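You operate a simulated robot arm through the tools that you are given. There is no shell and no other tool. Be economical: measure what you need, move in short steps, check, and stop when the job is done.

The job below is to be done with a simulated two-armed robot. You get a single attempt, and the scene is never put back.

## Task
Clamp the vise at the fence and grease the slide of the vise.
Fine: shut the jaw, brush grease on from the silver tin with the round brush, then draw the jaw wide over it; put the brush back. Set down upright: round brush. A coat counts when it lies all over at full strength: go over it till it gets no stronger.

It is judged by the outcome, as a careful person would: the job done as asked, and still so three seconds after it is handed in. It fails if anything else is knocked over, pushed out of place, dropped, spilled or broken.

## Robot
Two 7-joint arms with two-finger parallel grippers on one trunk, on a base that drives. Base frame: it is fixed to the floor where the robot stands at the start and does not move with it; the origin is under the middle of the robot, x ahead of it, y to its left, z up. Lengths are in m, angles in rad, forces in N, time in s.
The left shoulder is at the start at [0.02, 0.113, 1.247], the right one opposite. With the tool pointing down near the work surface each hand reaches from about 0.1 to 0.58 m from the robot's upright axis, wherever it stands, measured 20 degrees to its own side. Places, roughly: black plate (2x8x8 cm) [0.6, 0.1, 0.9]; fence knob [0.5, 0, 0.9]; silver tin [0.5, 1.3, 0.8]; vise jaw [0.6, 0, 0.9]. Payload 1.57 kg a hand.
The TCP of each hand is the grasp point between the finger pads, 0.03 m short of the fingertips. In the tool frame z runs along the fingers and y along their closing line. Largest opening 0.08 m; finger width 0.017, thickness 0.012; the body of the gripper, 0.04 by 0.082 m, starts 0.08 m behind the TCP.
Orientation is that of the tool frame in the base frame, as [roll, pitch, yaw] about the fixed x, y, z axes, in that order (R = Rz(yaw) Ry(pitch) Rx(roll)). With the fingers straight down and closing along the base's y, the tool's x points along the base's -x, its y along +y and its z along -z.

## Interface
- The arms move only by the tool arm_command. It takes "left_plan", "right_plan" or both (then of equal length, played together; a hand with none holds still); each is a list of rows, each a list of 7 numbers: the turn, a rotation vector about the base's x, y, z in rad, then the shift along the base's x, y, z in m, then the finger opening in m, from 0 to 0.08. In form: [[rx, ry, rz, x, y, z, hand], ...]. A call has 1 to 12 rows; each row shifts and turns the commanded pose from where the row before left it. Each row takes 0.2 s and may step no farther than 0.05 m and 0.15 rad from the row before; otherwise, or with a gripper value out of range, the whole call is refused. Where a pose cannot be reached the arm comes as near as it can. A force on the tool above 40 N (or 10 N above the force at the start of the call, whichever is more), or a blocked arm, ends the call early, and 0.2 s more pass. Each finger travels about 0.045 m/s and halts on what it meets, pressing with about 42 N; the grip force reading is that of the motor and also rises with nothing between the fingers. The clock runs only during rows and for 0.2 s after the last one: add rows that do not move to give the fingers time. The reply holds the time, the measured pose of the TCP, the force on the tool along the base axes, the opening and the grip force, in the units named above and with some noise, with the torque about the TCP (base axes, N m) and any sound that the robot's microphone picked up.
- Cameras (640 x 400 px; columns grow to the right, rows downward): "scene" is now at [0.1016, -0.007, 1.3743]; the picture's right is [-0.08, -1.00, 0.00], its down [-0.55, 0.04, -0.84] and it looks along [0.83, -0.06, -0.55] (base axes); focal length 251 px, centre (320, 200). "left" rides on the left gripper at [0.072, 0.007, -0.122] in its tool frame; the picture's right is [-0.09, 1.00, 0.00], its down [-0.84, -0.08, -0.54] and it looks along [-0.54, -0.05, 0.84] (tool axes); focal length 238 px, centre (320, 200). "right" rides on the right gripper at [0.072, -0.007, -0.122] in its tool frame; the picture's right is [0.09, 1.00, 0.00], its down [-0.84, 0.08, -0.54] and it looks along [-0.54, 0.05, 0.84] (tool axes); focal length 238 px, centre (320, 200). There is no depth. A picture from a camera that has moved, and an enlarged one, comes with that camera's place and axes in the base frame and with its lens.
- capture(camera): a new picture of that camera. No time passes.
- move_column(by): slides the trunk up (or, below 0, down) by that many m; the arms and the scene camera ride with it, the base frame stays. It gives what a move gives, with no picture.
- steer(legs): drives the robot by 1 to 6 legs, each [ahead, left, turn to the left] in m, m and rad, along the robot's own axes; the way and the turn of a leg run together, so that a leg with both is an arc; at most 1.5 m and 3.142 rad a leg. The arms and the cameras ride along, it lands a little off, and it stops where it bumps. It gives what a move gives.
- aim_head(pan, tilt): turns the head with the scene camera to pan (to the left, within 1.396 rad either way) and tilt (down, from -0.506 to 1.204), counted from straight ahead of the robot. It gives what a move gives.
- enlarge(camera, box): a new picture of the part [left, top, right, bottom] of that camera's present view, enlarged. No time passes.
- hand_in(): hands the job in; it is judged then, once.

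Work in short steps. Places have to be worked out from the pictures, the camera data and where the tool is seen: move nearer, look again, correct. Check each grasp and each placing, and mend what went wrong. You have 120 turns and 92 pictures in all, those below and enlarged ones among them. Open the grippers and draw the arms clear of the work before you hand the job in, unless the task says otherwise; then end with one line.

The tools are called after "Emit:" as name(argument=value, ...) on one line, values as JSON. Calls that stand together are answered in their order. arm_command: Moves the arms, as the interface text tells. Its arguments: {"type":"object","properties":{"left_plan":{"type":"array","items":{"type":"array","items":{"type":"number"}}},"right_plan":{"type":"array","items":{"type":"array","items":{"type":"number"}}}},"required":[]} The other tools are called the same way: move_column (by) slides the trunk up or down; steer (legs) drives the base; aim_head (pan, tilt) turns the head that bears the scene camera; capture (camera) takes a picture; enlarge (camera, box) takes an enlarged picture of a part of a camera's view; hand_in () hands the job in.

At the start:

```text
clock: 0.0
left_tcp_pos: [0.5122, 0.1879, 1.1798]
left_tool_rot: [-3.141, 0.001, -3.141]
left_ft_force: [-0.4, 0.0, 0.0]
left_moment: [0.0, 0.01, 0.03]
left_gripper_width: 0.0799
left_grip_force: 0.0
right_tcp_pos: [0.427, -0.1786, 1.2046]
right_tool_rot: [-3.142, -0.001, 3.141]
right_ft_force: [0.8, 0.7, 0.0]
right_moment: [0.03, 0.02, 0.02]
right_gripper_width: 0.0799
right_grip_force: 0.0
trunk travel left (down, up): [-0.3, 0.27]
robot x, y, heading: [0.0005, -0.0013, 0.006]
head pan, tilt: [-0.075, 0.578]
```

scene: 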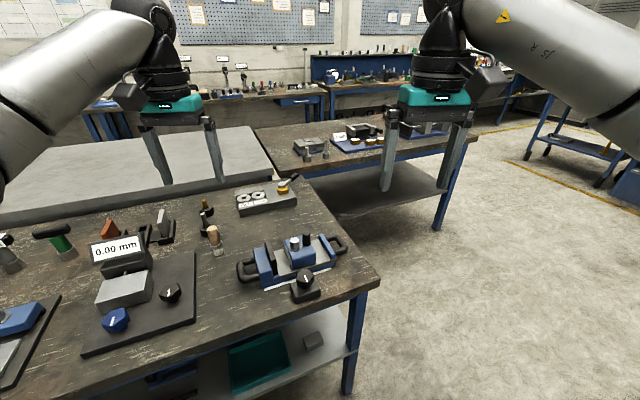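
right: 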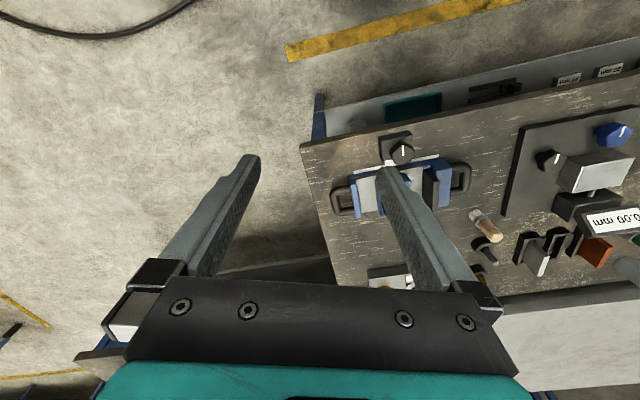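
left: 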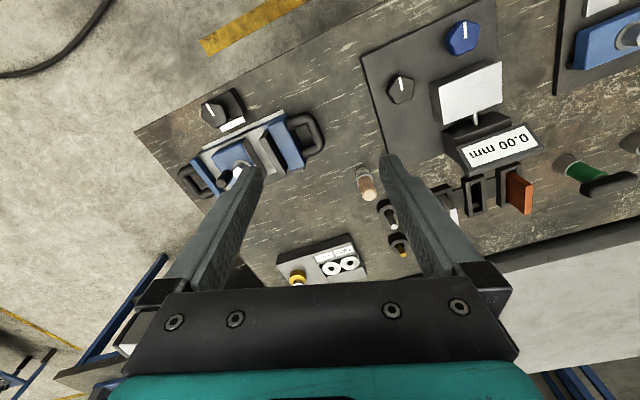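

The vise with two handles is near the table's right edge with a knob block beside it. I look closer.

Emit:
enlarge(camera="scene", box=[190, 170, 390, 310])

Emit:
enlarge(camera="left", box=[160, 70, 420, 290])

Emit:
enlarge(camera="scene", box=[0, 170, 240, 400])

```text
2.86 times, centred on (290, 240) of scene
camera zoom: at [0.1016, -0.007, 1.3743], right [-0.08, -1.0, 0.0], down [-0.55, 0.04, -0.84], along [0.83, -0.06, -0.55], focal length 716 px, centre (406, 86)
```

zoom: 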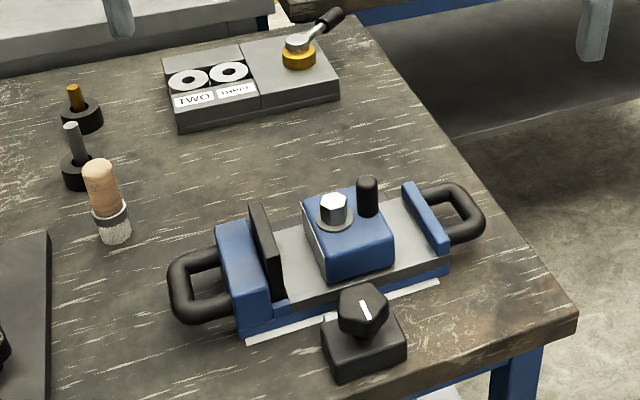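

```text
1.82 times, centred on (290, 180) of left
camera zoom: at [0.4409, 0.1955, 1.3028], right [0.09, 1.0, 0.0], down [0.84, -0.08, 0.54], along [0.54, -0.05, -0.84], focal length 433 px, centre (374, 236)
```

zoom: 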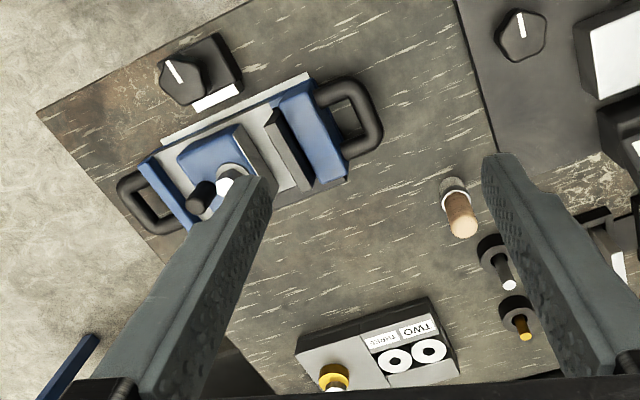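

```text
1.74 times, centred on (120, 285) of scene
camera zoom: at [0.1016, -0.007, 1.3743], right [-0.08, -1.0, 0.0], down [-0.55, 0.04, -0.84], along [0.83, -0.06, -0.55], focal length 436 px, centre (668, 52)
```

zoom: 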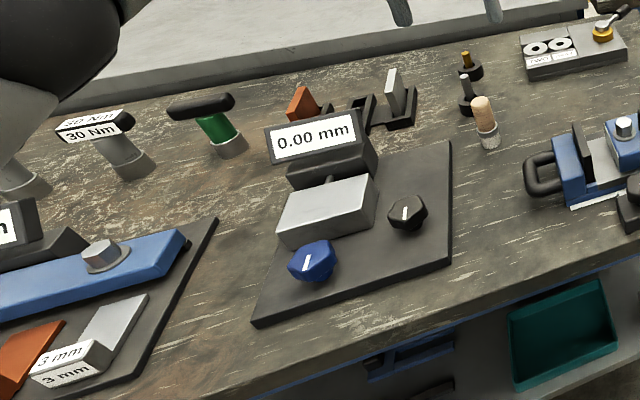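

I look around: head panned left for the tin, and the arms stay put.

Emit:
aim_head(pan=1.2, tilt=0.5)

Emit:
capture(camera="scene")

Emit:
aim_head(pan=0.5, tilt=0.7)

Emit:
capture(camera="scene")

```text
clock: 1.4
left_tcp_pos: [0.5121, 0.188, 1.1814]
left_tool_rot: [-3.14, 0.0, 3.141]
left_ft_force: [-0.8, -0.2, -0.2]
left_moment: [0.01, -0.01, 0.0]
left_gripper_width: 0.0801
left_grip_force: 0.0
right_tcp_pos: [0.4271, -0.1769, 1.2026]
right_tool_rot: [3.141, 0.0, -3.141]
right_ft_force: [0.3, 0.3, 0.8]
right_moment: [-0.03, -0.01, -0.03]
right_gripper_width: 0.0805
right_grip_force: 0.0
trunk travel left (down, up): [-0.3, 0.27]
robot x, y, heading: [-0.001, 0.0018, -0.002]
head pan, tilt: [1.201, 0.499]
```

```text
85 pictures are left
camera scene: at [0.0458, 0.0845, 1.3814], right [0.93, -0.36, 0.0], down [-0.17, -0.45, -0.88], along [0.32, 0.82, -0.48], focal length 251 px, centre (320, 200)
```

scene: 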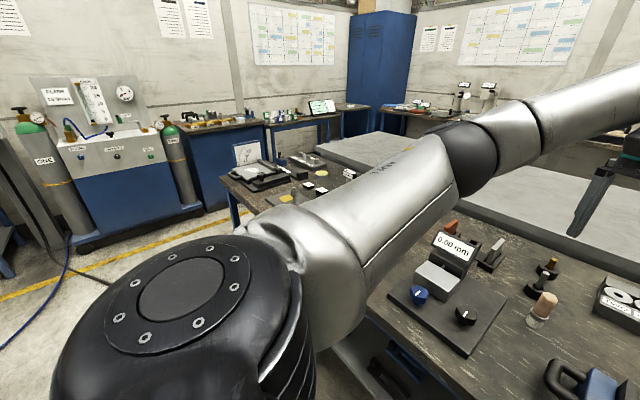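

```text
clock: 2.5
left_tcp_pos: [0.5116, 0.1871, 1.1806]
left_tool_rot: [3.142, -0.001, 3.141]
left_ft_force: [0.7, -0.8, -0.5]
left_moment: [0.0, 0.01, 0.0]
left_gripper_width: 0.08
left_grip_force: 0.1
right_tcp_pos: [0.4272, -0.1783, 1.2039]
right_tool_rot: [-3.141, -0.001, -3.142]
right_ft_force: [0.2, 0.0, -0.1]
right_moment: [0.03, -0.02, 0.03]
right_gripper_width: 0.08
right_grip_force: 0.2
trunk travel left (down, up): [-0.3, 0.27]
robot x, y, heading: [0.0038, 0.0006, -0.001]
head pan, tilt: [0.499, 0.7]
```

```text
84 pictures are left
camera scene: at [0.0873, 0.0404, 1.3637], right [0.48, -0.88, 0.0], down [-0.57, -0.31, -0.77], along [0.67, 0.37, -0.64], focal length 251 px, centre (320, 200)
```

scene: 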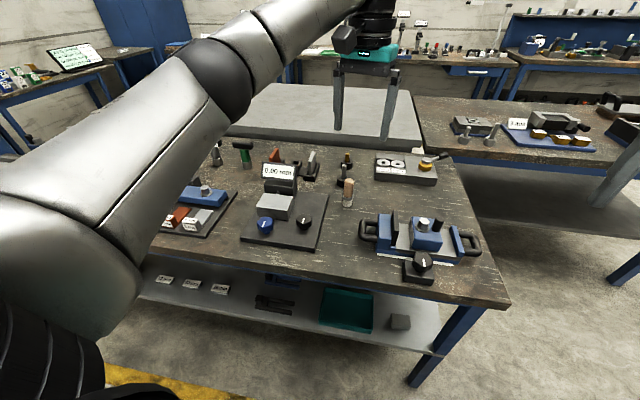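

Aim head at the vise and enlarge strongly.

Emit:
aim_head(pan=0.0, tilt=0.8)

Emit:
enlarge(camera="scene", box=[240, 140, 380, 228])

Emit:
capture(camera="scene")

```text
clock: 3.5
left_tcp_pos: [0.5117, 0.188, 1.18]
left_tool_rot: [-3.141, 0.0, 3.141]
left_ft_force: [0.2, 0.8, 0.3]
left_moment: [-0.02, -0.01, 0.02]
left_gripper_width: 0.08
left_grip_force: 0.1
right_tcp_pos: [0.4271, -0.1782, 1.2035]
right_tool_rot: [3.141, -0.001, -3.141]
right_ft_force: [0.2, -0.4, 0.3]
right_moment: [-0.02, -0.03, 0.02]
right_gripper_width: 0.0801
right_grip_force: 0.0
trunk travel left (down, up): [-0.3, 0.27]
robot x, y, heading: [0.0023, 0.0, -0.001]
head pan, tilt: [0.0, 0.799]
```

```text
4.55 times, centred on (310, 184) of scene
camera zoom: at [0.0935, -0.0002, 1.3554], right [0.0, -1.0, 0.0], down [-0.72, 0.0, -0.7], along [0.7, 0.0, -0.72], focal length 1139 px, centre (366, 273)
```

zoom: 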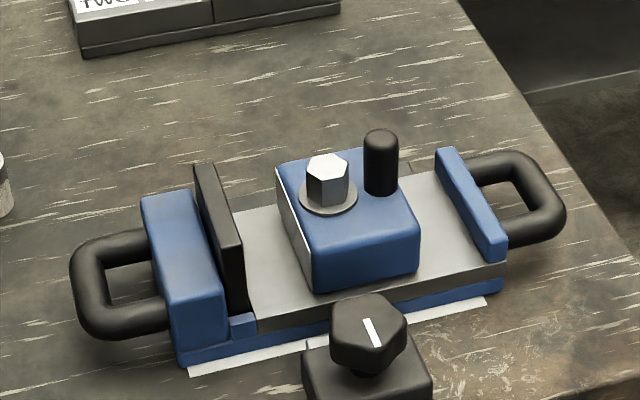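

```text
82 pictures are left
camera scene: at [0.0935, -0.0002, 1.3554], right [0.0, -1.0, 0.0], down [-0.72, 0.0, -0.7], along [0.7, 0.0, -0.72], focal length 251 px, centre (320, 200)
```

scene: 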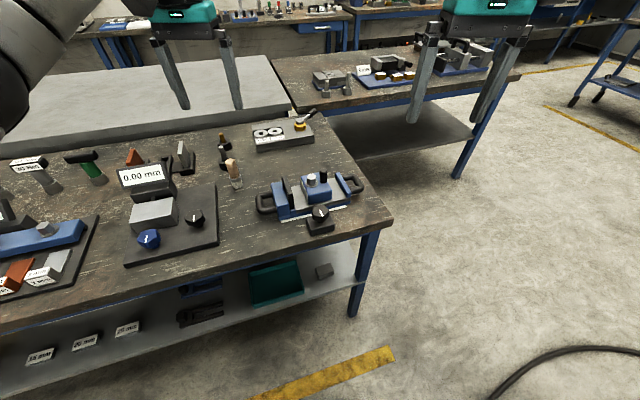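

I lower the left hand for a close wrist-camera view of the vise and fence.

Emit:
arm_command(left_plan=[[0, 0, 0, -0.005, -0.022, -0.042, 0.08], [0, 0, 0, -0.005, -0.022, -0.042, 0.08], [0, 0, 0, -0.005, -0.022, -0.042, 0.08], [0, 0, 0, -0.005, -0.022, -0.042, 0.08]])

Emit:
capture(camera="left")

```text
clock: 4.5
left_tcp_pos: [0.4924, 0.0979, 1.0121]
left_tool_rot: [-3.14, 0.001, -3.139]
left_ft_force: [-0.7, 0.1, 0.7]
left_moment: [-0.04, -0.01, 0.02]
left_gripper_width: 0.08
left_grip_force: 0.1
right_tcp_pos: [0.4265, -0.1777, 1.2028]
right_tool_rot: [-3.141, 0.0, -3.14]
right_ft_force: [-0.9, -0.4, -0.6]
right_moment: [0.01, 0.01, 0.0]
right_gripper_width: 0.0803
right_grip_force: 0.0
trunk travel left (down, up): [-0.3, 0.27]
robot x, y, heading: [-0.0001, 0.0015, -0.001]
head pan, tilt: [0.0, 0.799]
```

```text
81 pictures are left
camera left: at [0.421, 0.1063, 1.1333], right [0.09, 1.0, 0.0], down [0.84, -0.08, 0.54], along [0.54, -0.05, -0.84], focal length 238 px, centre (320, 200)
```

left: 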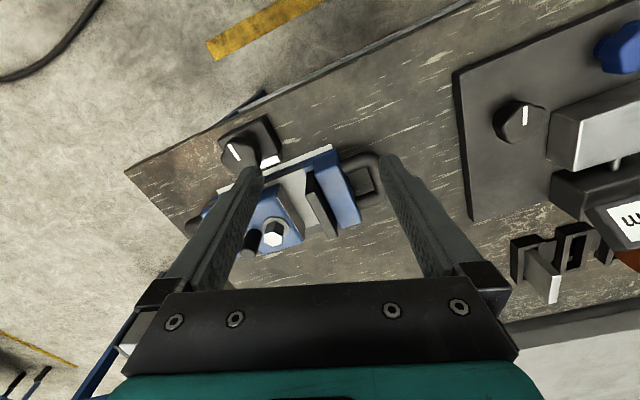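

Shift the hand forward and toward the vise to get the view clear of the fingers.

Emit:
arm_command(left_plan=[[0, 0, 0, 0.03, -0.01, 0.02, 0.08], [0, 0, 0, 0.03, -0.02, 0.02, 0.08], [0, 0, 0, 0.03, -0.02, 0.01, 0.08]])

Emit:
enlarge(camera="left", box=[180, 60, 440, 230])

```text
clock: 5.2
left_tcp_pos: [0.5676, 0.0596, 1.0595]
left_tool_rot: [-3.139, 0.002, 3.139]
left_ft_force: [1.0, 0.5, -0.7]
left_moment: [-0.01, 0.01, 0.01]
left_gripper_width: 0.0801
left_grip_force: 0.1
left hand out of reach, approached as far as the arm can: row 3
right_tcp_pos: [0.4274, -0.1771, 1.2031]
right_tool_rot: [-3.14, -0.001, -3.139]
right_ft_force: [0.1, -0.3, 0.3]
right_moment: [-0.04, 0.02, 0.03]
right_gripper_width: 0.0798
right_grip_force: 0.1
trunk travel left (down, up): [-0.3, 0.27]
robot x, y, heading: [0.0001, 0.001, 0.001]
head pan, tilt: [0.0, 0.799]
```

```text
2.35 times, centred on (310, 145) of left
camera zoom: at [0.4958, 0.0673, 1.1811], right [0.09, 1.0, 0.0], down [0.84, -0.08, 0.54], along [0.54, -0.05, -0.84], focal length 561 px, centre (344, 329)
```

zoom: 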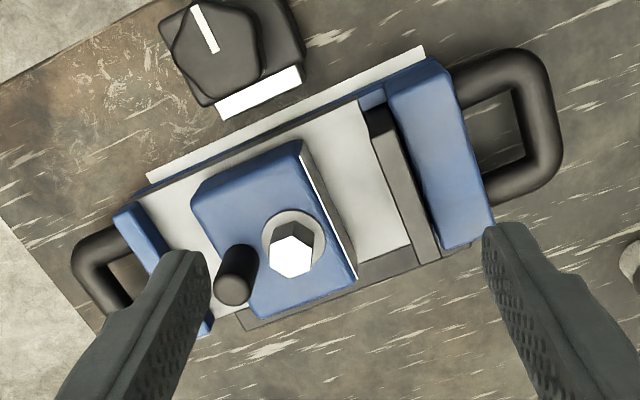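

The table is yawed about 18° and its top is at about z 0.80; the vise post is out of reach. I raise the left hand a bit, turn the robot square to the table and move slightly ahead.

Emit:
arm_command(left_plan=[[0, 0, 0, -0.03, 0.04, 0.02, 0.08], [0, 0, 0, -0.03, 0.04, 0.02, 0.08], [0, 0, 0, -0.03, 0.02, 0.02, 0.08]])

Emit:
steer(legs=[[0, 0, 0.31], [0.1, -0.05, 0]])

Emit:
capture(camera="scene")

Emit:
capture(camera="right")

```text
refused: row 1 steps farther than a row can; nothing moved
```

```text
clock: 7.5
left_tcp_pos: [0.6313, 0.2132, 1.0584]
left_tool_rot: [-3.141, -0.002, -2.827]
left_ft_force: [0.9, 0.0, 0.0]
left_moment: [0.0, 0.04, 0.04]
left_gripper_width: 0.08
left_grip_force: 0.1
right_tcp_pos: [0.5717, -0.0543, 1.2024]
right_tool_rot: [3.141, 0.0, -2.828]
right_ft_force: [-0.4, -0.6, -0.7]
right_moment: [-0.02, 0.06, -0.01]
right_gripper_width: 0.0799
right_grip_force: 0.1
trunk travel left (down, up): [-0.3, 0.27]
robot x, y, heading: [0.11, -0.0176, 0.317]
head pan, tilt: [0.0, 0.799]
```

```text
79 pictures are left
camera scene: at [0.1995, 0.0108, 1.3553], right [0.31, -0.95, 0.0], down [-0.68, -0.22, -0.7], along [0.66, 0.22, -0.72], focal length 251 px, centre (320, 200)
```

scene: 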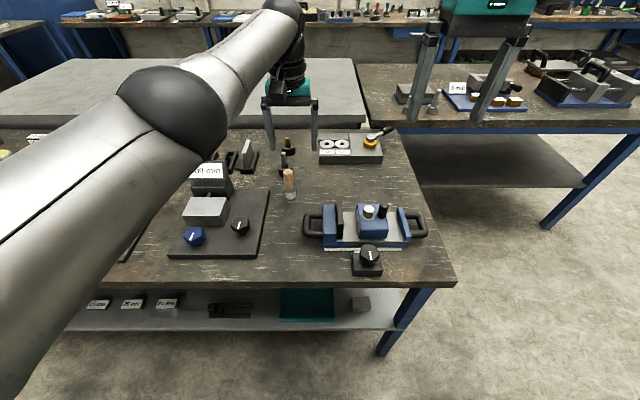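

```text
78 pictures are left
camera right: at [0.5049, -0.0814, 1.3259], right [-0.4, 0.92, 0.0], down [0.77, 0.33, 0.54], along [0.5, 0.21, -0.84], focal length 238 px, centre (320, 200)
```

right: 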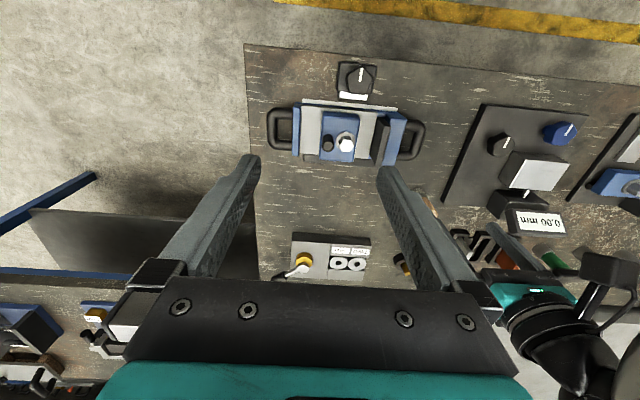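

Now squared up nicely. Enlarge the right view of the vise, which is unobstructed, and the scene view.

Emit:
enlarge(camera="right", box=[250, 50, 440, 170])

Emit:
enlarge(camera="scene", box=[260, 120, 440, 280])

```text
3.33 times, centred on (345, 110) of right
camera zoom: at [0.5049, -0.0814, 1.3259], right [-0.4, 0.92, 0.0], down [0.77, 0.33, 0.54], along [0.5, 0.21, -0.84], focal length 794 px, centre (237, 500)
```

zoom: 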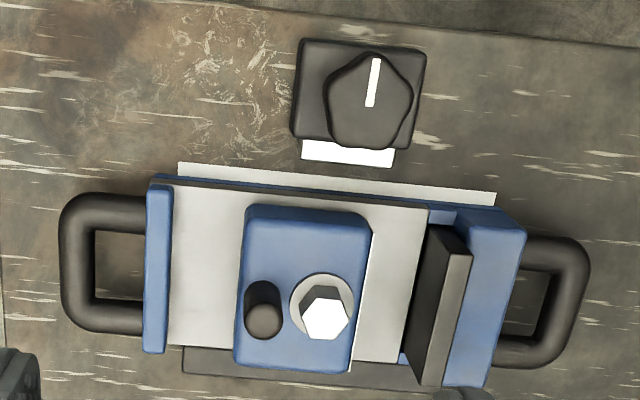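

```text
2.50 times, centred on (350, 200) of scene
camera zoom: at [0.1995, 0.0108, 1.3553], right [0.31, -0.95, 0.0], down [-0.68, -0.22, -0.7], along [0.66, 0.22, -0.72], focal length 627 px, centre (245, 200)
```

zoom: 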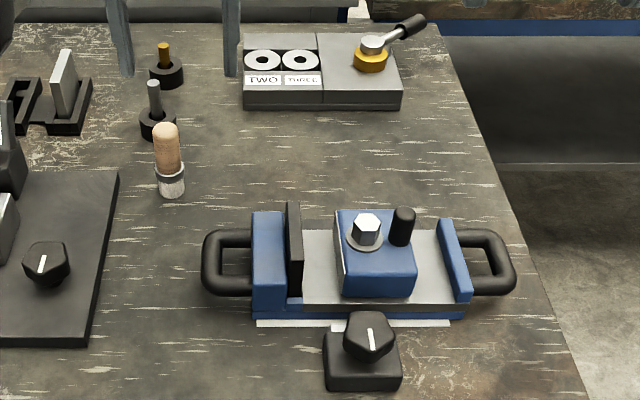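

The knob top is around (0.524, 0.003, 0.857). Move the right hand above it and check.

Emit:
arm_command(right_plan=[[0, 0, 0, -0.008, 0.0095, -0.045, 0.08], [0, 0, 0, -0.008, 0.0095, -0.045, 0.08], [0, 0, 0, -0.008, 0.0095, -0.045, 0.08], [0, 0, 0, -0.008, 0.0095, -0.045, 0.08], [0, 0, 0, -0.008, 0.0095, -0.045, 0.08], [0, 0, 0, -0.008, 0.0095, -0.035, 0.08]])

Emit:
capture(camera="right")

Emit:
enlarge(camera="scene", box=[260, 120, 440, 280])

```text
clock: 8.8
left_tcp_pos: [0.6293, 0.2146, 1.0597]
left_tool_rot: [-3.141, -0.001, -2.826]
left_ft_force: [0.4, 0.1, 0.0]
left_moment: [-0.02, -0.01, 0.0]
left_gripper_width: 0.08
left_grip_force: 0.1
right_tcp_pos: [0.523, 0.0033, 0.9416]
right_tool_rot: [3.142, 0.0, -2.827]
right_ft_force: [0.6, -0.2, 0.7]
right_moment: [-0.01, 0.0, -0.02]
right_gripper_width: 0.08
right_grip_force: 0.0
trunk travel left (down, up): [-0.3, 0.27]
robot x, y, heading: [0.1069, -0.0196, 0.317]
head pan, tilt: [0.0, 0.799]
```

```text
75 pictures are left
camera right: at [0.4561, -0.0232, 1.0655], right [-0.4, 0.92, 0.0], down [0.77, 0.33, 0.54], along [0.5, 0.21, -0.84], focal length 238 px, centre (320, 200)
```

right: 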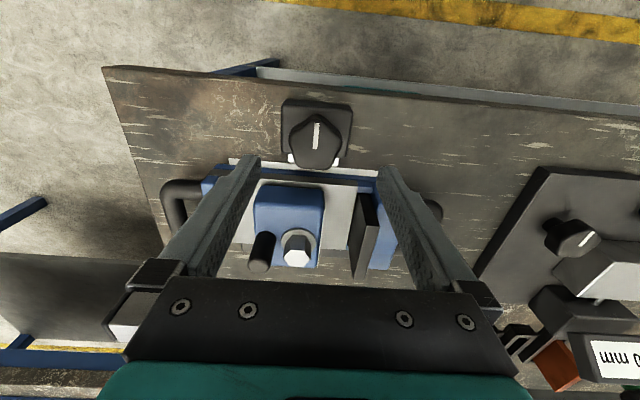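

```text
2.50 times, centred on (350, 200) of scene
camera zoom: at [0.1982, 0.0111, 1.3554], right [0.31, -0.95, 0.0], down [-0.68, -0.22, -0.7], along [0.66, 0.21, -0.72], focal length 627 px, centre (245, 200)
```

zoom: 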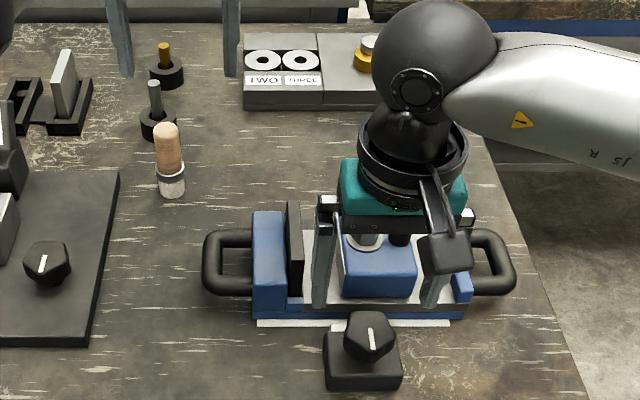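

Knob re-measured at (0.522, 0.000); hand centred. Descend with the tips just above the block.

Emit:
arm_command(right_plan=[[0, 0, 0, -0.001, -0.002, -0.036, 0.08], [0, 0, 0, 0, 0, -0.025, 0.08], [0, 0, 0, 0, 0, -0.01, 0.08]])

Emit:
capture(camera="right")

Emit:
enlarge(camera="scene", box=[300, 190, 430, 280])

```text
clock: 9.7
left_tcp_pos: [0.6306, 0.2151, 1.0597]
left_tool_rot: [-3.141, 0.0, -2.825]
left_ft_force: [0.2, -0.8, -0.3]
left_moment: [0.0, 0.03, -0.04]
left_gripper_width: 0.0799
left_grip_force: 0.1
right_tcp_pos: [0.5219, 0.0005, 0.8736]
right_tool_rot: [-3.14, 0.0, -2.83]
right_ft_force: [0.5, 0.4, 0.7]
right_moment: [0.05, -0.02, -0.04]
right_gripper_width: 0.0801
right_grip_force: 0.0
trunk travel left (down, up): [-0.3, 0.27]
robot x, y, heading: [0.1105, -0.0208, 0.314]
head pan, tilt: [0.0, 0.799]
```

```text
73 pictures are left
camera right: at [0.4553, -0.0262, 0.9957], right [-0.4, 0.92, 0.0], down [0.77, 0.33, 0.54], along [0.5, 0.21, -0.84], focal length 238 px, centre (320, 200)
```

right: 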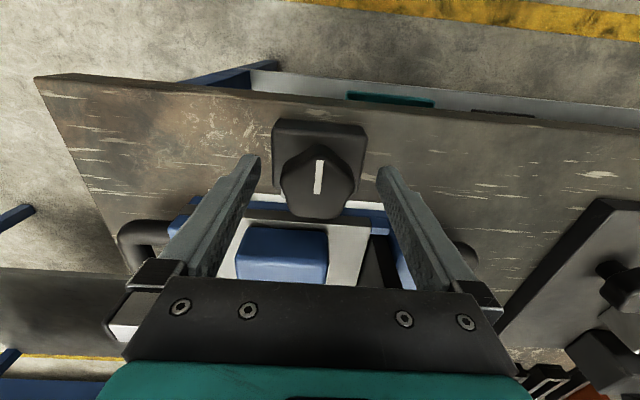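

```text
4.44 times, centred on (365, 235) of scene
camera zoom: at [0.1982, 0.0109, 1.3554], right [0.31, -0.95, 0.0], down [-0.68, -0.22, -0.7], along [0.66, 0.22, -0.72], focal length 1114 px, centre (120, 44)
```

zoom: 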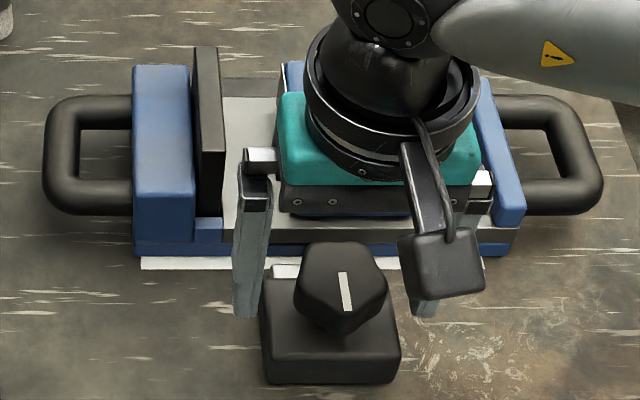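

Fingers straddle the knob. Lower 6 mm and close on it.

Emit:
arm_command(right_plan=[[0, 0, 0, 0.001, 0, -0.006, 0.08], [0, 0, 0, 0, 0, 0, 0.03], [0, 0, 0, 0, 0, 0, 0.03], [0, 0, 0, 0, 0, 0, 0.03], [0, 0, 0, 0, 0, 0, 0.03]])

Emit:
capture(camera="right")

```text
clock: 10.8
left_tcp_pos: [0.6303, 0.212, 1.0582]
left_tool_rot: [3.141, 0.0, -2.827]
left_ft_force: [-0.1, 0.4, -0.1]
left_moment: [0.0, 0.02, 0.02]
left_gripper_width: 0.0802
left_grip_force: 0.0
right_tcp_pos: [0.5221, 0.0011, 0.8667]
right_tool_rot: [-3.139, -0.001, -2.83]
right_ft_force: [3.2, -6.6, 0.8]
right_moment: [0.06, 0.01, -0.01]
right_gripper_width: 0.0454
right_grip_force: 31.4
trunk travel left (down, up): [-0.3, 0.27]
robot x, y, heading: [0.1104, -0.0178, 0.311]
head pan, tilt: [0.0, 0.799]
```

```text
71 pictures are left
camera right: at [0.4568, -0.0272, 0.9892], right [-0.39, 0.92, 0.0], down [0.77, 0.33, 0.54], along [0.5, 0.21, -0.84], focal length 238 px, centre (320, 200)
```

right: 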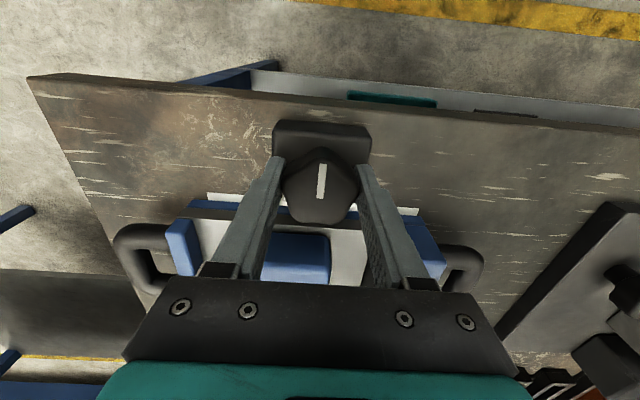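

Gripped (45 mm). Turn clockwise seen from above by 0.4 rad to feel it.

Emit:
arm_command(right_plan=[[0, 0, -0.1, 0, 0, 0, 0.03], [0, 0, -0.1, 0, 0, 0, 0.03], [0, 0, -0.1, 0, 0, 0, 0.03], [0, 0, -0.1, 0, 0, 0, 0.03]])

Emit:
capture(camera="right")

Emit:
enlarge(camera="scene", box=[300, 190, 430, 280])

```text
clock: 11.8
left_tcp_pos: [0.6298, 0.2136, 1.0577]
left_tool_rot: [3.141, 0.001, -2.828]
left_ft_force: [-0.2, -0.5, 0.0]
left_moment: [-0.02, -0.03, 0.0]
left_gripper_width: 0.0799
left_grip_force: 0.1
right_tcp_pos: [0.5236, 0.0006, 0.8658]
right_tool_rot: [3.141, 0.0, 3.054]
right_ft_force: [6.0, -6.1, 1.5]
right_moment: [-0.32, 0.43, -0.03]
right_gripper_width: 0.0457
right_grip_force: 45.3
trunk travel left (down, up): [-0.3, 0.27]
robot x, y, heading: [0.1126, -0.0173, 0.317]
head pan, tilt: [0.0, 0.799]
```

```text
70 pictures are left
camera right: at [0.4509, 0.0016, 0.9892], right [0.0, 1.0, 0.0], down [0.84, 0.0, 0.54], along [0.54, 0.0, -0.84], focal length 238 px, centre (320, 200)
```

right: 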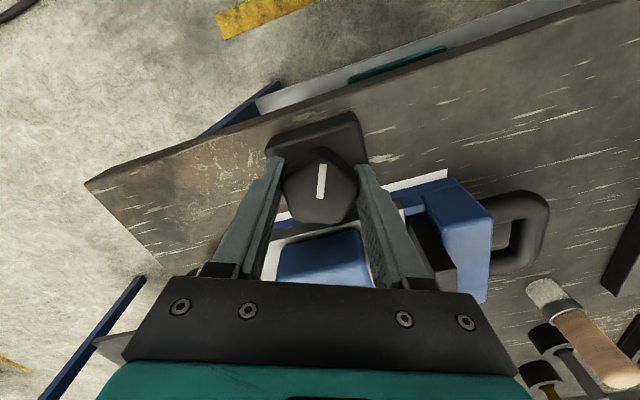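

```text
4.44 times, centred on (365, 235) of scene
camera zoom: at [0.1989, 0.0102, 1.3554], right [0.31, -0.95, 0.0], down [-0.68, -0.22, -0.7], along [0.66, 0.22, -0.72], focal length 1114 px, centre (120, 44)
```

zoom: 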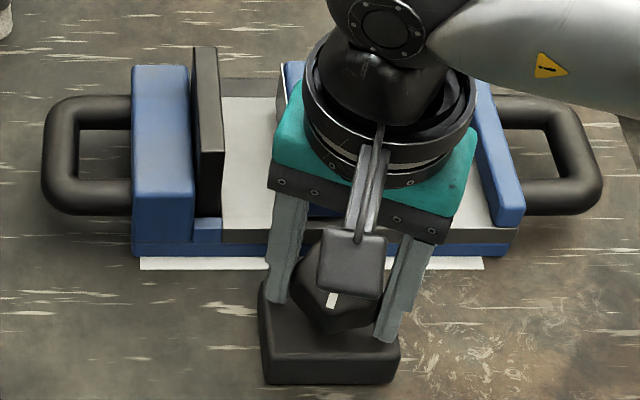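

The knob turns freely. Continue clockwise about 0.9 rad more.

Emit:
arm_command(right_plan=[[0, 0, -0.12, 0, 0, 0, 0.03], [0, 0, -0.12, 0, 0, 0, 0.03], [0, 0, -0.12, 0, 0, 0, 0.03], [0, 0, -0.12, 0, 0, 0, 0.03], [0, 0, -0.12, 0, 0, 0, 0.03], [0, 0, -0.12, 0, 0, 0, 0.03], [0, 0, -0.12, 0, 0, 0, 0.03]])

Emit:
capture(camera="right")

Emit:
enlarge(camera="scene", box=[300, 190, 430, 280])

```text
clock: 13.4
left_tcp_pos: [0.6308, 0.2144, 1.0583]
left_tool_rot: [3.141, -0.001, -2.827]
left_ft_force: [0.3, -0.6, 0.2]
left_moment: [0.01, -0.01, -0.01]
left_gripper_width: 0.0798
left_grip_force: 0.0
right_tcp_pos: [0.5242, 0.0011, 0.8658]
right_tool_rot: [3.14, 0.001, 2.212]
right_ft_force: [12.8, 3.7, -3.1]
right_moment: [-1.02, -0.4, 0.04]
right_gripper_width: 0.0452
right_grip_force: 44.6
trunk travel left (down, up): [-0.3, 0.27]
robot x, y, heading: [0.11, -0.0175, 0.313]
head pan, tilt: [0.0, 0.799]
```

```text
68 pictures are left
camera right: at [0.4753, 0.0566, 0.9892], right [0.74, 0.67, 0.0], down [0.56, -0.62, 0.54], along [0.36, -0.4, -0.84], focal length 238 px, centre (320, 200)
```

right: 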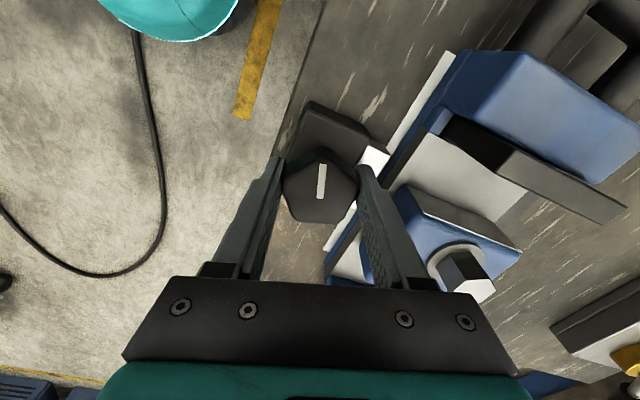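

```text
4.44 times, centred on (365, 235) of scene
camera zoom: at [0.1998, 0.0115, 1.3553], right [0.31, -0.95, 0.0], down [-0.68, -0.22, -0.7], along [0.66, 0.21, -0.72], focal length 1114 px, centre (120, 44)
```

zoom: 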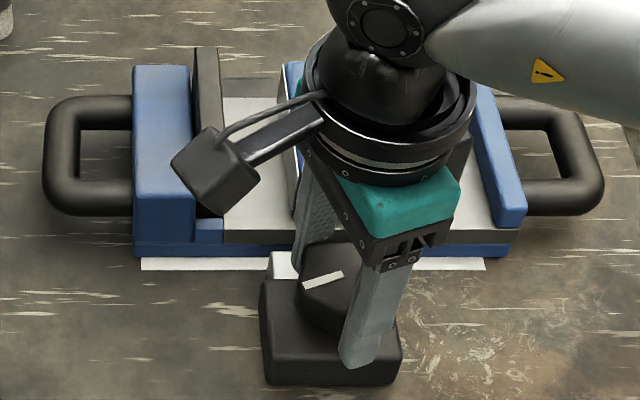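

The shoe has advanced toward the vise, so clockwise is right. Continue.

Emit:
arm_command(right_plan=[[0, 0, -0.12, 0, 0, 0, 0.03], [0, 0, -0.12, 0, 0, 0, 0.03], [0, 0, -0.12, 0, 0, 0, 0.03], [0, 0, -0.12, 0, 0, 0, 0.03], [0, 0, -0.12, 0, 0, 0, 0.03], [0, 0, -0.12, 0, 0, 0, 0.03], [0, 0, -0.12, 0, 0, 0, 0.03]])

Emit:
capture(camera="right")

Emit:
enlarge(camera="scene", box=[300, 190, 430, 280])

```text
clock: 15.1
left_tcp_pos: [0.6315, 0.2146, 1.0581]
left_tool_rot: [3.141, 0.0, -2.828]
left_ft_force: [-0.2, 0.5, -0.1]
left_moment: [-0.01, 0.0, 0.01]
left_gripper_width: 0.0799
left_grip_force: 0.1
right_tcp_pos: [0.5244, 0.0, 0.8649]
right_tool_rot: [3.138, 0.0, 1.369]
right_ft_force: [20.4, 4.8, -2.6]
right_moment: [0.31, 0.33, 0.34]
right_gripper_width: 0.0443
right_grip_force: 45.3
trunk travel left (down, up): [-0.3, 0.27]
robot x, y, heading: [0.1052, -0.0205, 0.309]
head pan, tilt: [0.0, 0.799]
```

```text
66 pictures are left
camera right: at [0.5325, 0.0742, 0.9894], right [0.99, -0.11, 0.0], down [-0.09, -0.84, 0.54], along [-0.06, -0.54, -0.84], focal length 238 px, centre (320, 200)
```

right: 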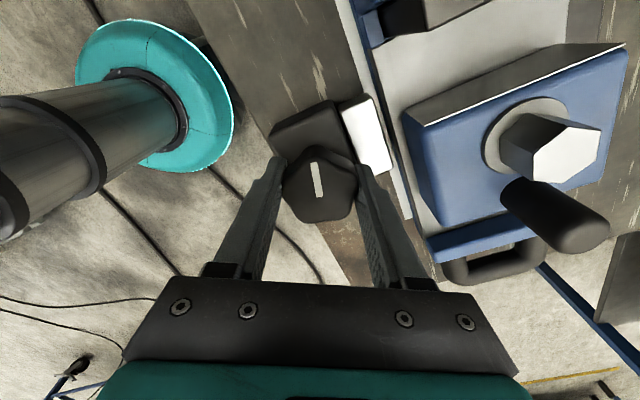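

```text
4.44 times, centred on (365, 235) of scene
camera zoom: at [0.2009, 0.0115, 1.3553], right [0.31, -0.95, 0.0], down [-0.68, -0.22, -0.7], along [0.66, 0.21, -0.72], focal length 1114 px, centre (120, 44)
```

zoom: 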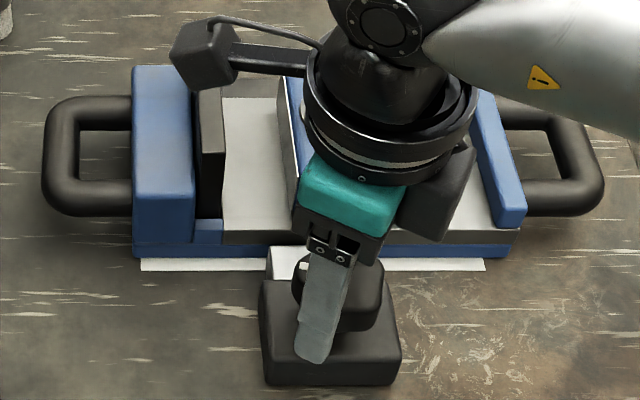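

The shoe is nearly at the vise edge; torque about z is growing a little. Continue.

Emit:
arm_command(right_plan=[[0, 0, -0.12, 0, 0, 0, 0.03], [0, 0, -0.12, 0, 0, 0, 0.03], [0, 0, -0.12, 0, 0, 0, 0.03], [0, 0, -0.12, 0, 0, 0, 0.03], [0, 0, -0.12, 0, 0, 0, 0.03], [0, 0, -0.12, 0, 0, 0, 0.03]])

Emit:
capture(camera="right")

Emit:
enlarge(camera="scene", box=[300, 190, 430, 280])

```text
clock: 16.4
left_tcp_pos: [0.6316, 0.2139, 1.0586]
left_tool_rot: [3.139, -0.002, -2.827]
left_ft_force: [0.6, 1.0, 0.7]
left_moment: [-0.01, 0.0, 0.0]
left_gripper_width: 0.0802
left_grip_force: 0.1
right_tcp_pos: [0.524, -0.0009, 0.8654]
right_tool_rot: [3.138, 0.002, 0.653]
right_ft_force: [16.5, -10.2, -0.7]
right_moment: [0.23, 0.43, 1.01]
right_gripper_width: 0.0454
right_grip_force: 43.5
trunk travel left (down, up): [-0.3, 0.27]
robot x, y, heading: [0.1115, -0.0175, 0.317]
head pan, tilt: [0.0, 0.799]
```

```text
64 pictures are left
camera right: at [0.5768, 0.0498, 0.9883], right [0.68, -0.74, 0.0], down [-0.62, -0.57, 0.54], along [-0.4, -0.37, -0.84], focal length 238 px, centre (320, 200)
```

right: 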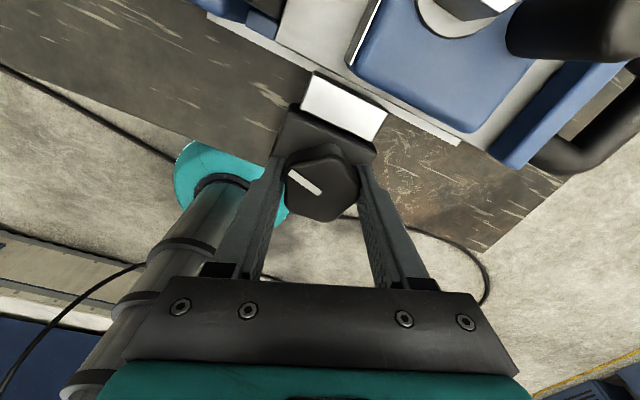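

```text
4.44 times, centred on (365, 235) of scene
camera zoom: at [0.2002, 0.0097, 1.3553], right [0.31, -0.95, 0.0], down [-0.68, -0.22, -0.7], along [0.66, 0.22, -0.72], focal length 1114 px, centre (120, 44)
```

zoom: 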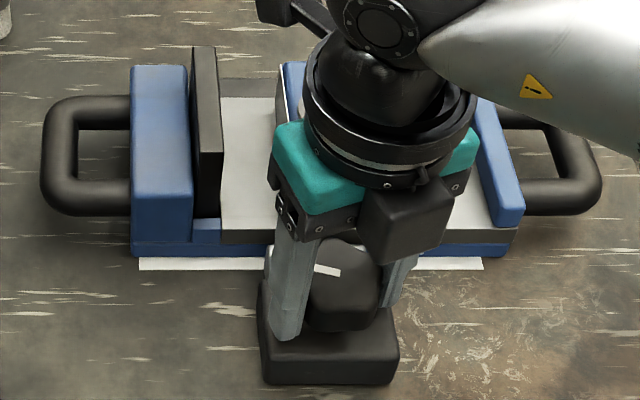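

The knob now resists (1 N·m) and slipped in the fingers, so the shoe is hard against something. Release, lift and look.

Emit:
arm_command(right_plan=[[0, 0, 0, 0, 0, 0, 0.08], [0, 0, 0, 0, 0, 0, 0.08], [0, 0, 0, 0, 0, 0, 0.08], [0, 0, 0, 0, 0, 0, 0.08], [0, 0, 0, 0, 0, 0.05, 0.08], [0, 0, 0, 0, 0, 0.05, 0.08], [0, 0, 0.12, -0.03, -0.02, 0.03, 0.08], [0, 0, 0.12, -0.03, -0.02, 0.03, 0.08], [0, 0, 0.12, -0.03, -0.02, 0.03, 0.08]])

Emit:
enlarge(camera="scene", box=[300, 190, 430, 280])

Emit:
capture(camera="right")

```text
clock: 18.4
left_tcp_pos: [0.6293, 0.2136, 1.059]
left_tool_rot: [-3.141, 0.0, -2.827]
left_ft_force: [-0.6, 0.1, 0.5]
left_moment: [0.05, 0.0, 0.0]
left_gripper_width: 0.0798
left_grip_force: 0.2
right_tcp_pos: [0.4282, -0.0573, 1.058]
right_tool_rot: [-3.141, 0.002, 1.016]
right_ft_force: [0.1, -0.2, 0.2]
right_moment: [0.0, 0.0, -0.01]
right_gripper_width: 0.08
right_grip_force: 0.1
trunk travel left (down, up): [-0.3, 0.27]
robot x, y, heading: [0.1104, -0.0172, 0.321]
head pan, tilt: [0.0, 0.799]
```

```text
4.44 times, centred on (365, 235) of scene
camera zoom: at [0.1978, 0.0107, 1.3555], right [0.31, -0.95, 0.0], down [-0.68, -0.22, -0.7], along [0.66, 0.22, -0.72], focal length 1114 px, centre (120, 44)
```

zoom: 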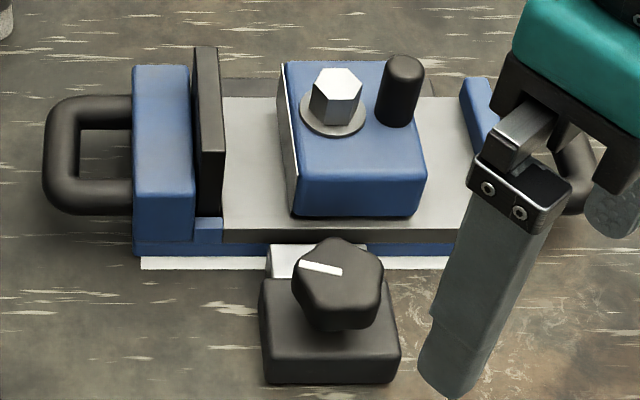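

```text
61 pictures are left
camera right: at [0.4607, 0.008, 1.1808], right [0.89, -0.45, 0.0], down [-0.37, -0.75, 0.54], along [-0.24, -0.49, -0.84], focal length 238 px, centre (320, 200)
```

right: 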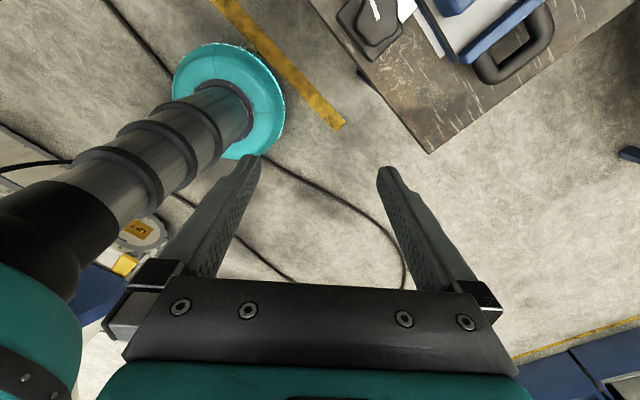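

The shoe is pressed tight on the vise, vise unmoved. Now bring the right hand over the jaw's post at about (0.645, -0.006, top 0.895), fingers flanking it across the slide; left hand moves aside.

Emit:
arm_command(right_plan=[[0, 0, 0.145, 0.036, 0.0085, 0, 0.08], [0, 0, 0.145, 0.036, 0.0085, 0, 0.08], [0, 0, 0.145, 0.036, 0.0085, -0.015, 0.08], [0, 0, 0.145, 0.036, 0.0085, -0.015, 0.08], [0, 0, 0.145, 0.036, 0.0085, -0.02, 0.08], [0, 0, 0.145, 0.036, 0.0085, -0.02, 0.08]], left_plan=[[0, 0, 0, -0.02, 0.02, 0.01, 0.08], [0, 0, 0, -0.02, 0.02, 0.01, 0.08], [0, 0, 0, -0.02, 0.02, 0.01, 0.08], [0, 0, 0, -0.02, 0.02, 0.01, 0.08], [0, 0, 0, -0.02, 0.02, 0.01, 0.08], [0, 0, 0, 0, 0, 0, 0.08]])

Emit:
capture(camera="right")

Emit:
enlarge(camera="scene", box=[280, 170, 440, 270])

```text
clock: 19.9
left_tcp_pos: [0.5307, 0.3127, 1.1075]
left_tool_rot: [3.141, -0.002, -2.828]
left_ft_force: [0.4, -0.1, -0.2]
left_moment: [-0.02, 0.04, 0.06]
left_gripper_width: 0.0799
left_grip_force: 0.1
right_tcp_pos: [0.6465, -0.0087, 0.9839]
right_tool_rot: [3.142, 0.002, 1.885]
right_ft_force: [-0.3, -1.2, 0.0]
right_moment: [0.02, 0.01, -0.02]
right_gripper_width: 0.0799
right_grip_force: 0.1
trunk travel left (down, up): [-0.3, 0.27]
robot x, y, heading: [0.1108, -0.0164, 0.315]
head pan, tilt: [0.0, 0.799]
```

```text
60 pictures are left
camera right: at [0.6175, 0.0592, 1.1074], right [0.92, 0.4, 0.0], down [0.33, -0.77, 0.54], along [0.21, -0.5, -0.84], focal length 238 px, centre (320, 200)
```

right: 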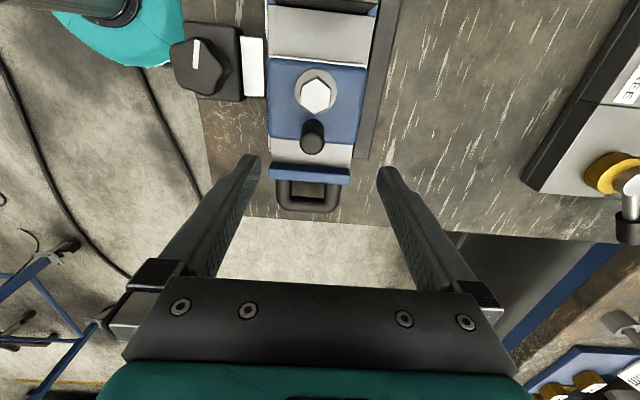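

```text
4.00 times, centred on (360, 220) of scene
camera zoom: at [0.1988, 0.0112, 1.3554], right [0.31, -0.95, 0.0], down [-0.68, -0.22, -0.7], along [0.66, 0.21, -0.72], focal length 1003 px, centre (160, 120)
```

zoom: 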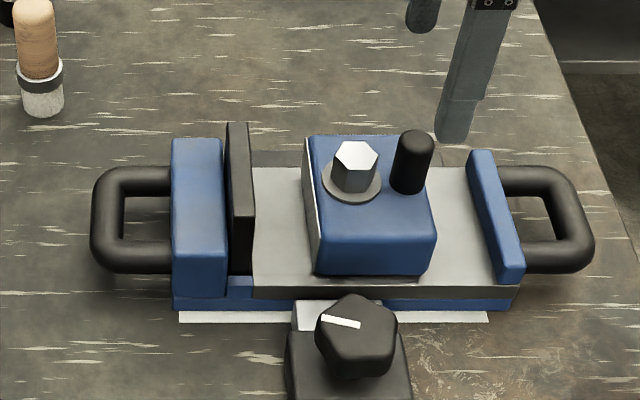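

Hand is over the post within a few mm. Descend to z≈0.900.

Emit:
arm_command(right_plan=[[0, 0, 0, -0.001, -0.003, -0.04, 0.06], [0, 0, 0, 0, 0, -0.035, 0.06], [0, 0, 0, 0, 0, -0.01, 0.06]])

Emit:
enlarge(camera="scene", box=[280, 170, 440, 270])

Emit:
enlarge(camera="right", box=[220, 0, 420, 280])

```text
clock: 20.6
left_tcp_pos: [0.5302, 0.3127, 1.1092]
left_tool_rot: [-3.141, 0.0, -2.826]
left_ft_force: [0.5, -0.2, 1.0]
left_moment: [0.0, -0.01, -0.03]
left_gripper_width: 0.0798
left_grip_force: 0.0
right_tcp_pos: [0.6459, -0.011, 0.9026]
right_tool_rot: [3.137, 0.0, 1.885]
right_ft_force: [-0.4, -0.9, 12.1]
right_moment: [-0.19, 0.4, 0.06]
right_gripper_width: 0.0605
right_grip_force: 0.2
trunk travel left (down, up): [-0.3, 0.27]
robot x, y, heading: [0.1128, -0.0206, 0.31]
head pan, tilt: [0.0, 0.799]
```

```text
4.00 times, centred on (360, 220) of scene
camera zoom: at [0.197, 0.0107, 1.3557], right [0.31, -0.95, 0.0], down [-0.68, -0.22, -0.7], along [0.66, 0.22, -0.72], focal length 1003 px, centre (160, 120)
```

zoom: 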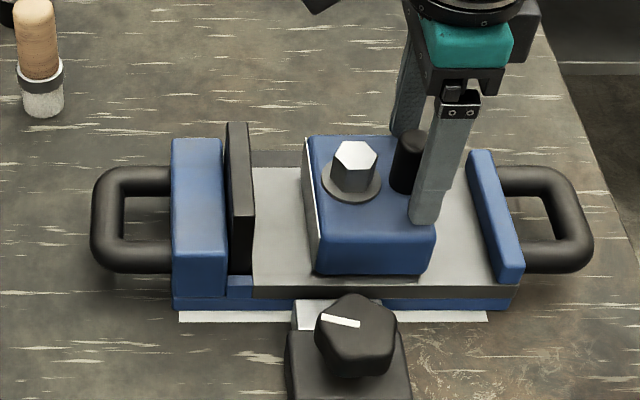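

```text
1.43 times, centred on (320, 140) of right
camera zoom: at [0.6168, 0.0562, 1.0253], right [0.92, 0.39, 0.0], down [0.33, -0.77, 0.54], along [0.22, -0.5, -0.84], focal length 340 px, centre (320, 286)
```

zoom: 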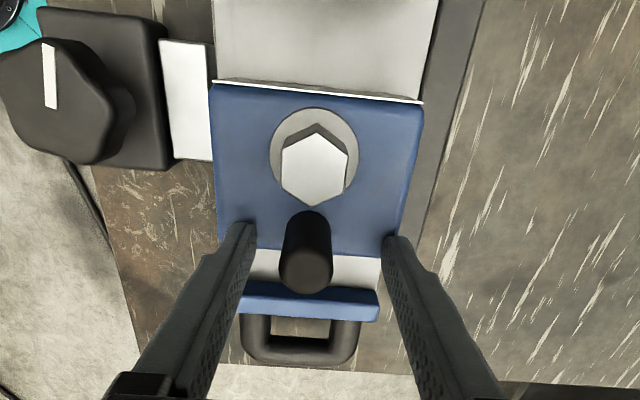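

Tips touched the jaw top (12 N). Raise 5 mm and close on the post.

Emit:
arm_command(right_plan=[[0, 0, 0, 0, 0, 0.007, 0.06], [0, 0, 0, 0, 0, 0, 0.01], [0, 0, 0, 0, 0, 0, 0.01], [0, 0, 0, 0, 0, 0, 0.01], [0, 0, 0, 0, 0, 0, 0.01], [0, 0, 0, 0, 0, 0, 0.01]])

Emit:
enlarge(camera="right", box=[220, 0, 420, 280])

```text
clock: 22.1
left_tcp_pos: [0.5286, 0.3125, 1.1075]
left_tool_rot: [-3.141, 0.002, -2.827]
left_ft_force: [-0.4, -0.2, -0.3]
left_moment: [-0.01, 0.02, -0.01]
left_gripper_width: 0.0799
left_grip_force: 0.0
right_tcp_pos: [0.6431, -0.0123, 0.9063]
right_tool_rot: [-3.139, 0.002, 1.886]
right_ft_force: [-18.1, -4.7, -5.1]
right_moment: [-0.15, -0.18, 0.06]
right_gripper_width: 0.0272
right_grip_force: 9.3
trunk travel left (down, up): [-0.3, 0.27]
robot x, y, heading: [0.1085, -0.0189, 0.315]
head pan, tilt: [0.0, 0.799]
```

```text
1.43 times, centred on (320, 140) of right
camera zoom: at [0.6152, 0.0556, 1.0296], right [0.92, 0.4, 0.0], down [0.33, -0.77, 0.54], along [0.21, -0.5, -0.84], focal length 340 px, centre (320, 286)
```

zoom: 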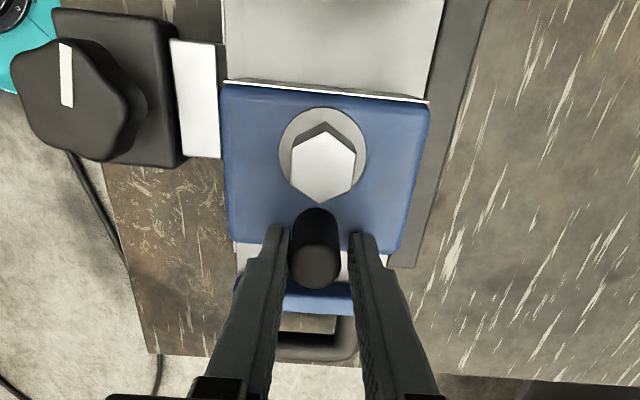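

The near finger bears on the post first; shift the hand a few mm back toward the robot and finish closing.

Emit:
arm_command(right_plan=[[0, 0, 0, -0.003, -0.001, 0, 0.01], [0, 0, 0, -0.002, -0.0005, 0, 0.01], [0, 0, 0, 0, 0, 0, 0.01], [0, 0, 0, 0, 0, 0, 0.01]])

```text
clock: 23.1
left_tcp_pos: [0.5294, 0.3124, 1.1087]
left_tool_rot: [-3.142, -0.001, -2.828]
left_ft_force: [1.0, -0.1, 0.3]
left_moment: [0.0, -0.01, 0.01]
left_gripper_width: 0.0797
left_grip_force: 0.1
right_tcp_pos: [0.6403, -0.0139, 0.9076]
right_tool_rot: [3.141, 0.002, 1.885]
right_ft_force: [-8.4, -2.4, 0.5]
right_moment: [-0.6, 0.4, 0.11]
right_gripper_width: 0.0216
right_grip_force: 34.3
trunk travel left (down, up): [-0.3, 0.27]
robot x, y, heading: [0.1125, -0.0178, 0.318]
head pan, tilt: [0.0, 0.799]
```

Gripped at 21.6 mm. Slide the jaw toward the plate by 1.5 cm and feel.

Emit:
arm_command(right_plan=[[0, 0, 0, -0.0016, 0.0048, 0, 0.01], [0, 0, 0, -0.0016, 0.0048, 0, 0.01], [0, 0, 0, -0.0016, 0.0048, 0, 0.01]])

Emit:
enlarge(camera="scene", box=[280, 170, 440, 270])

```text
clock: 23.9
left_tcp_pos: [0.53, 0.3116, 1.1087]
left_tool_rot: [-3.14, 0.004, -2.828]
left_ft_force: [-0.4, -0.1, -0.2]
left_moment: [-0.03, 0.01, 0.02]
left_gripper_width: 0.0798
left_grip_force: 0.2
right_tcp_pos: [0.6362, 0.0009, 0.9072]
right_tool_rot: [-3.141, 0.001, 1.884]
right_ft_force: [-11.0, -6.6, -1.8]
right_moment: [-0.17, -0.68, -0.15]
right_gripper_width: 0.0219
right_grip_force: 34.5
trunk travel left (down, up): [-0.3, 0.27]
robot x, y, heading: [0.1114, -0.0161, 0.316]
head pan, tilt: [0.0, 0.799]
```

```text
4.00 times, centred on (360, 220) of scene
camera zoom: at [0.1969, 0.0103, 1.3555], right [0.31, -0.95, 0.0], down [-0.68, -0.22, -0.7], along [0.66, 0.22, -0.72], focal length 1003 px, centre (160, 120)
```

zoom: 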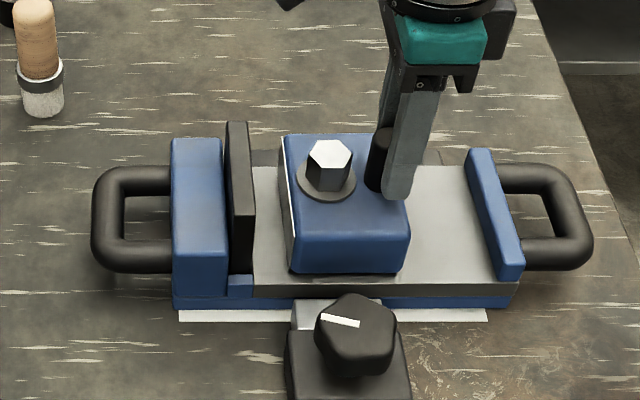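

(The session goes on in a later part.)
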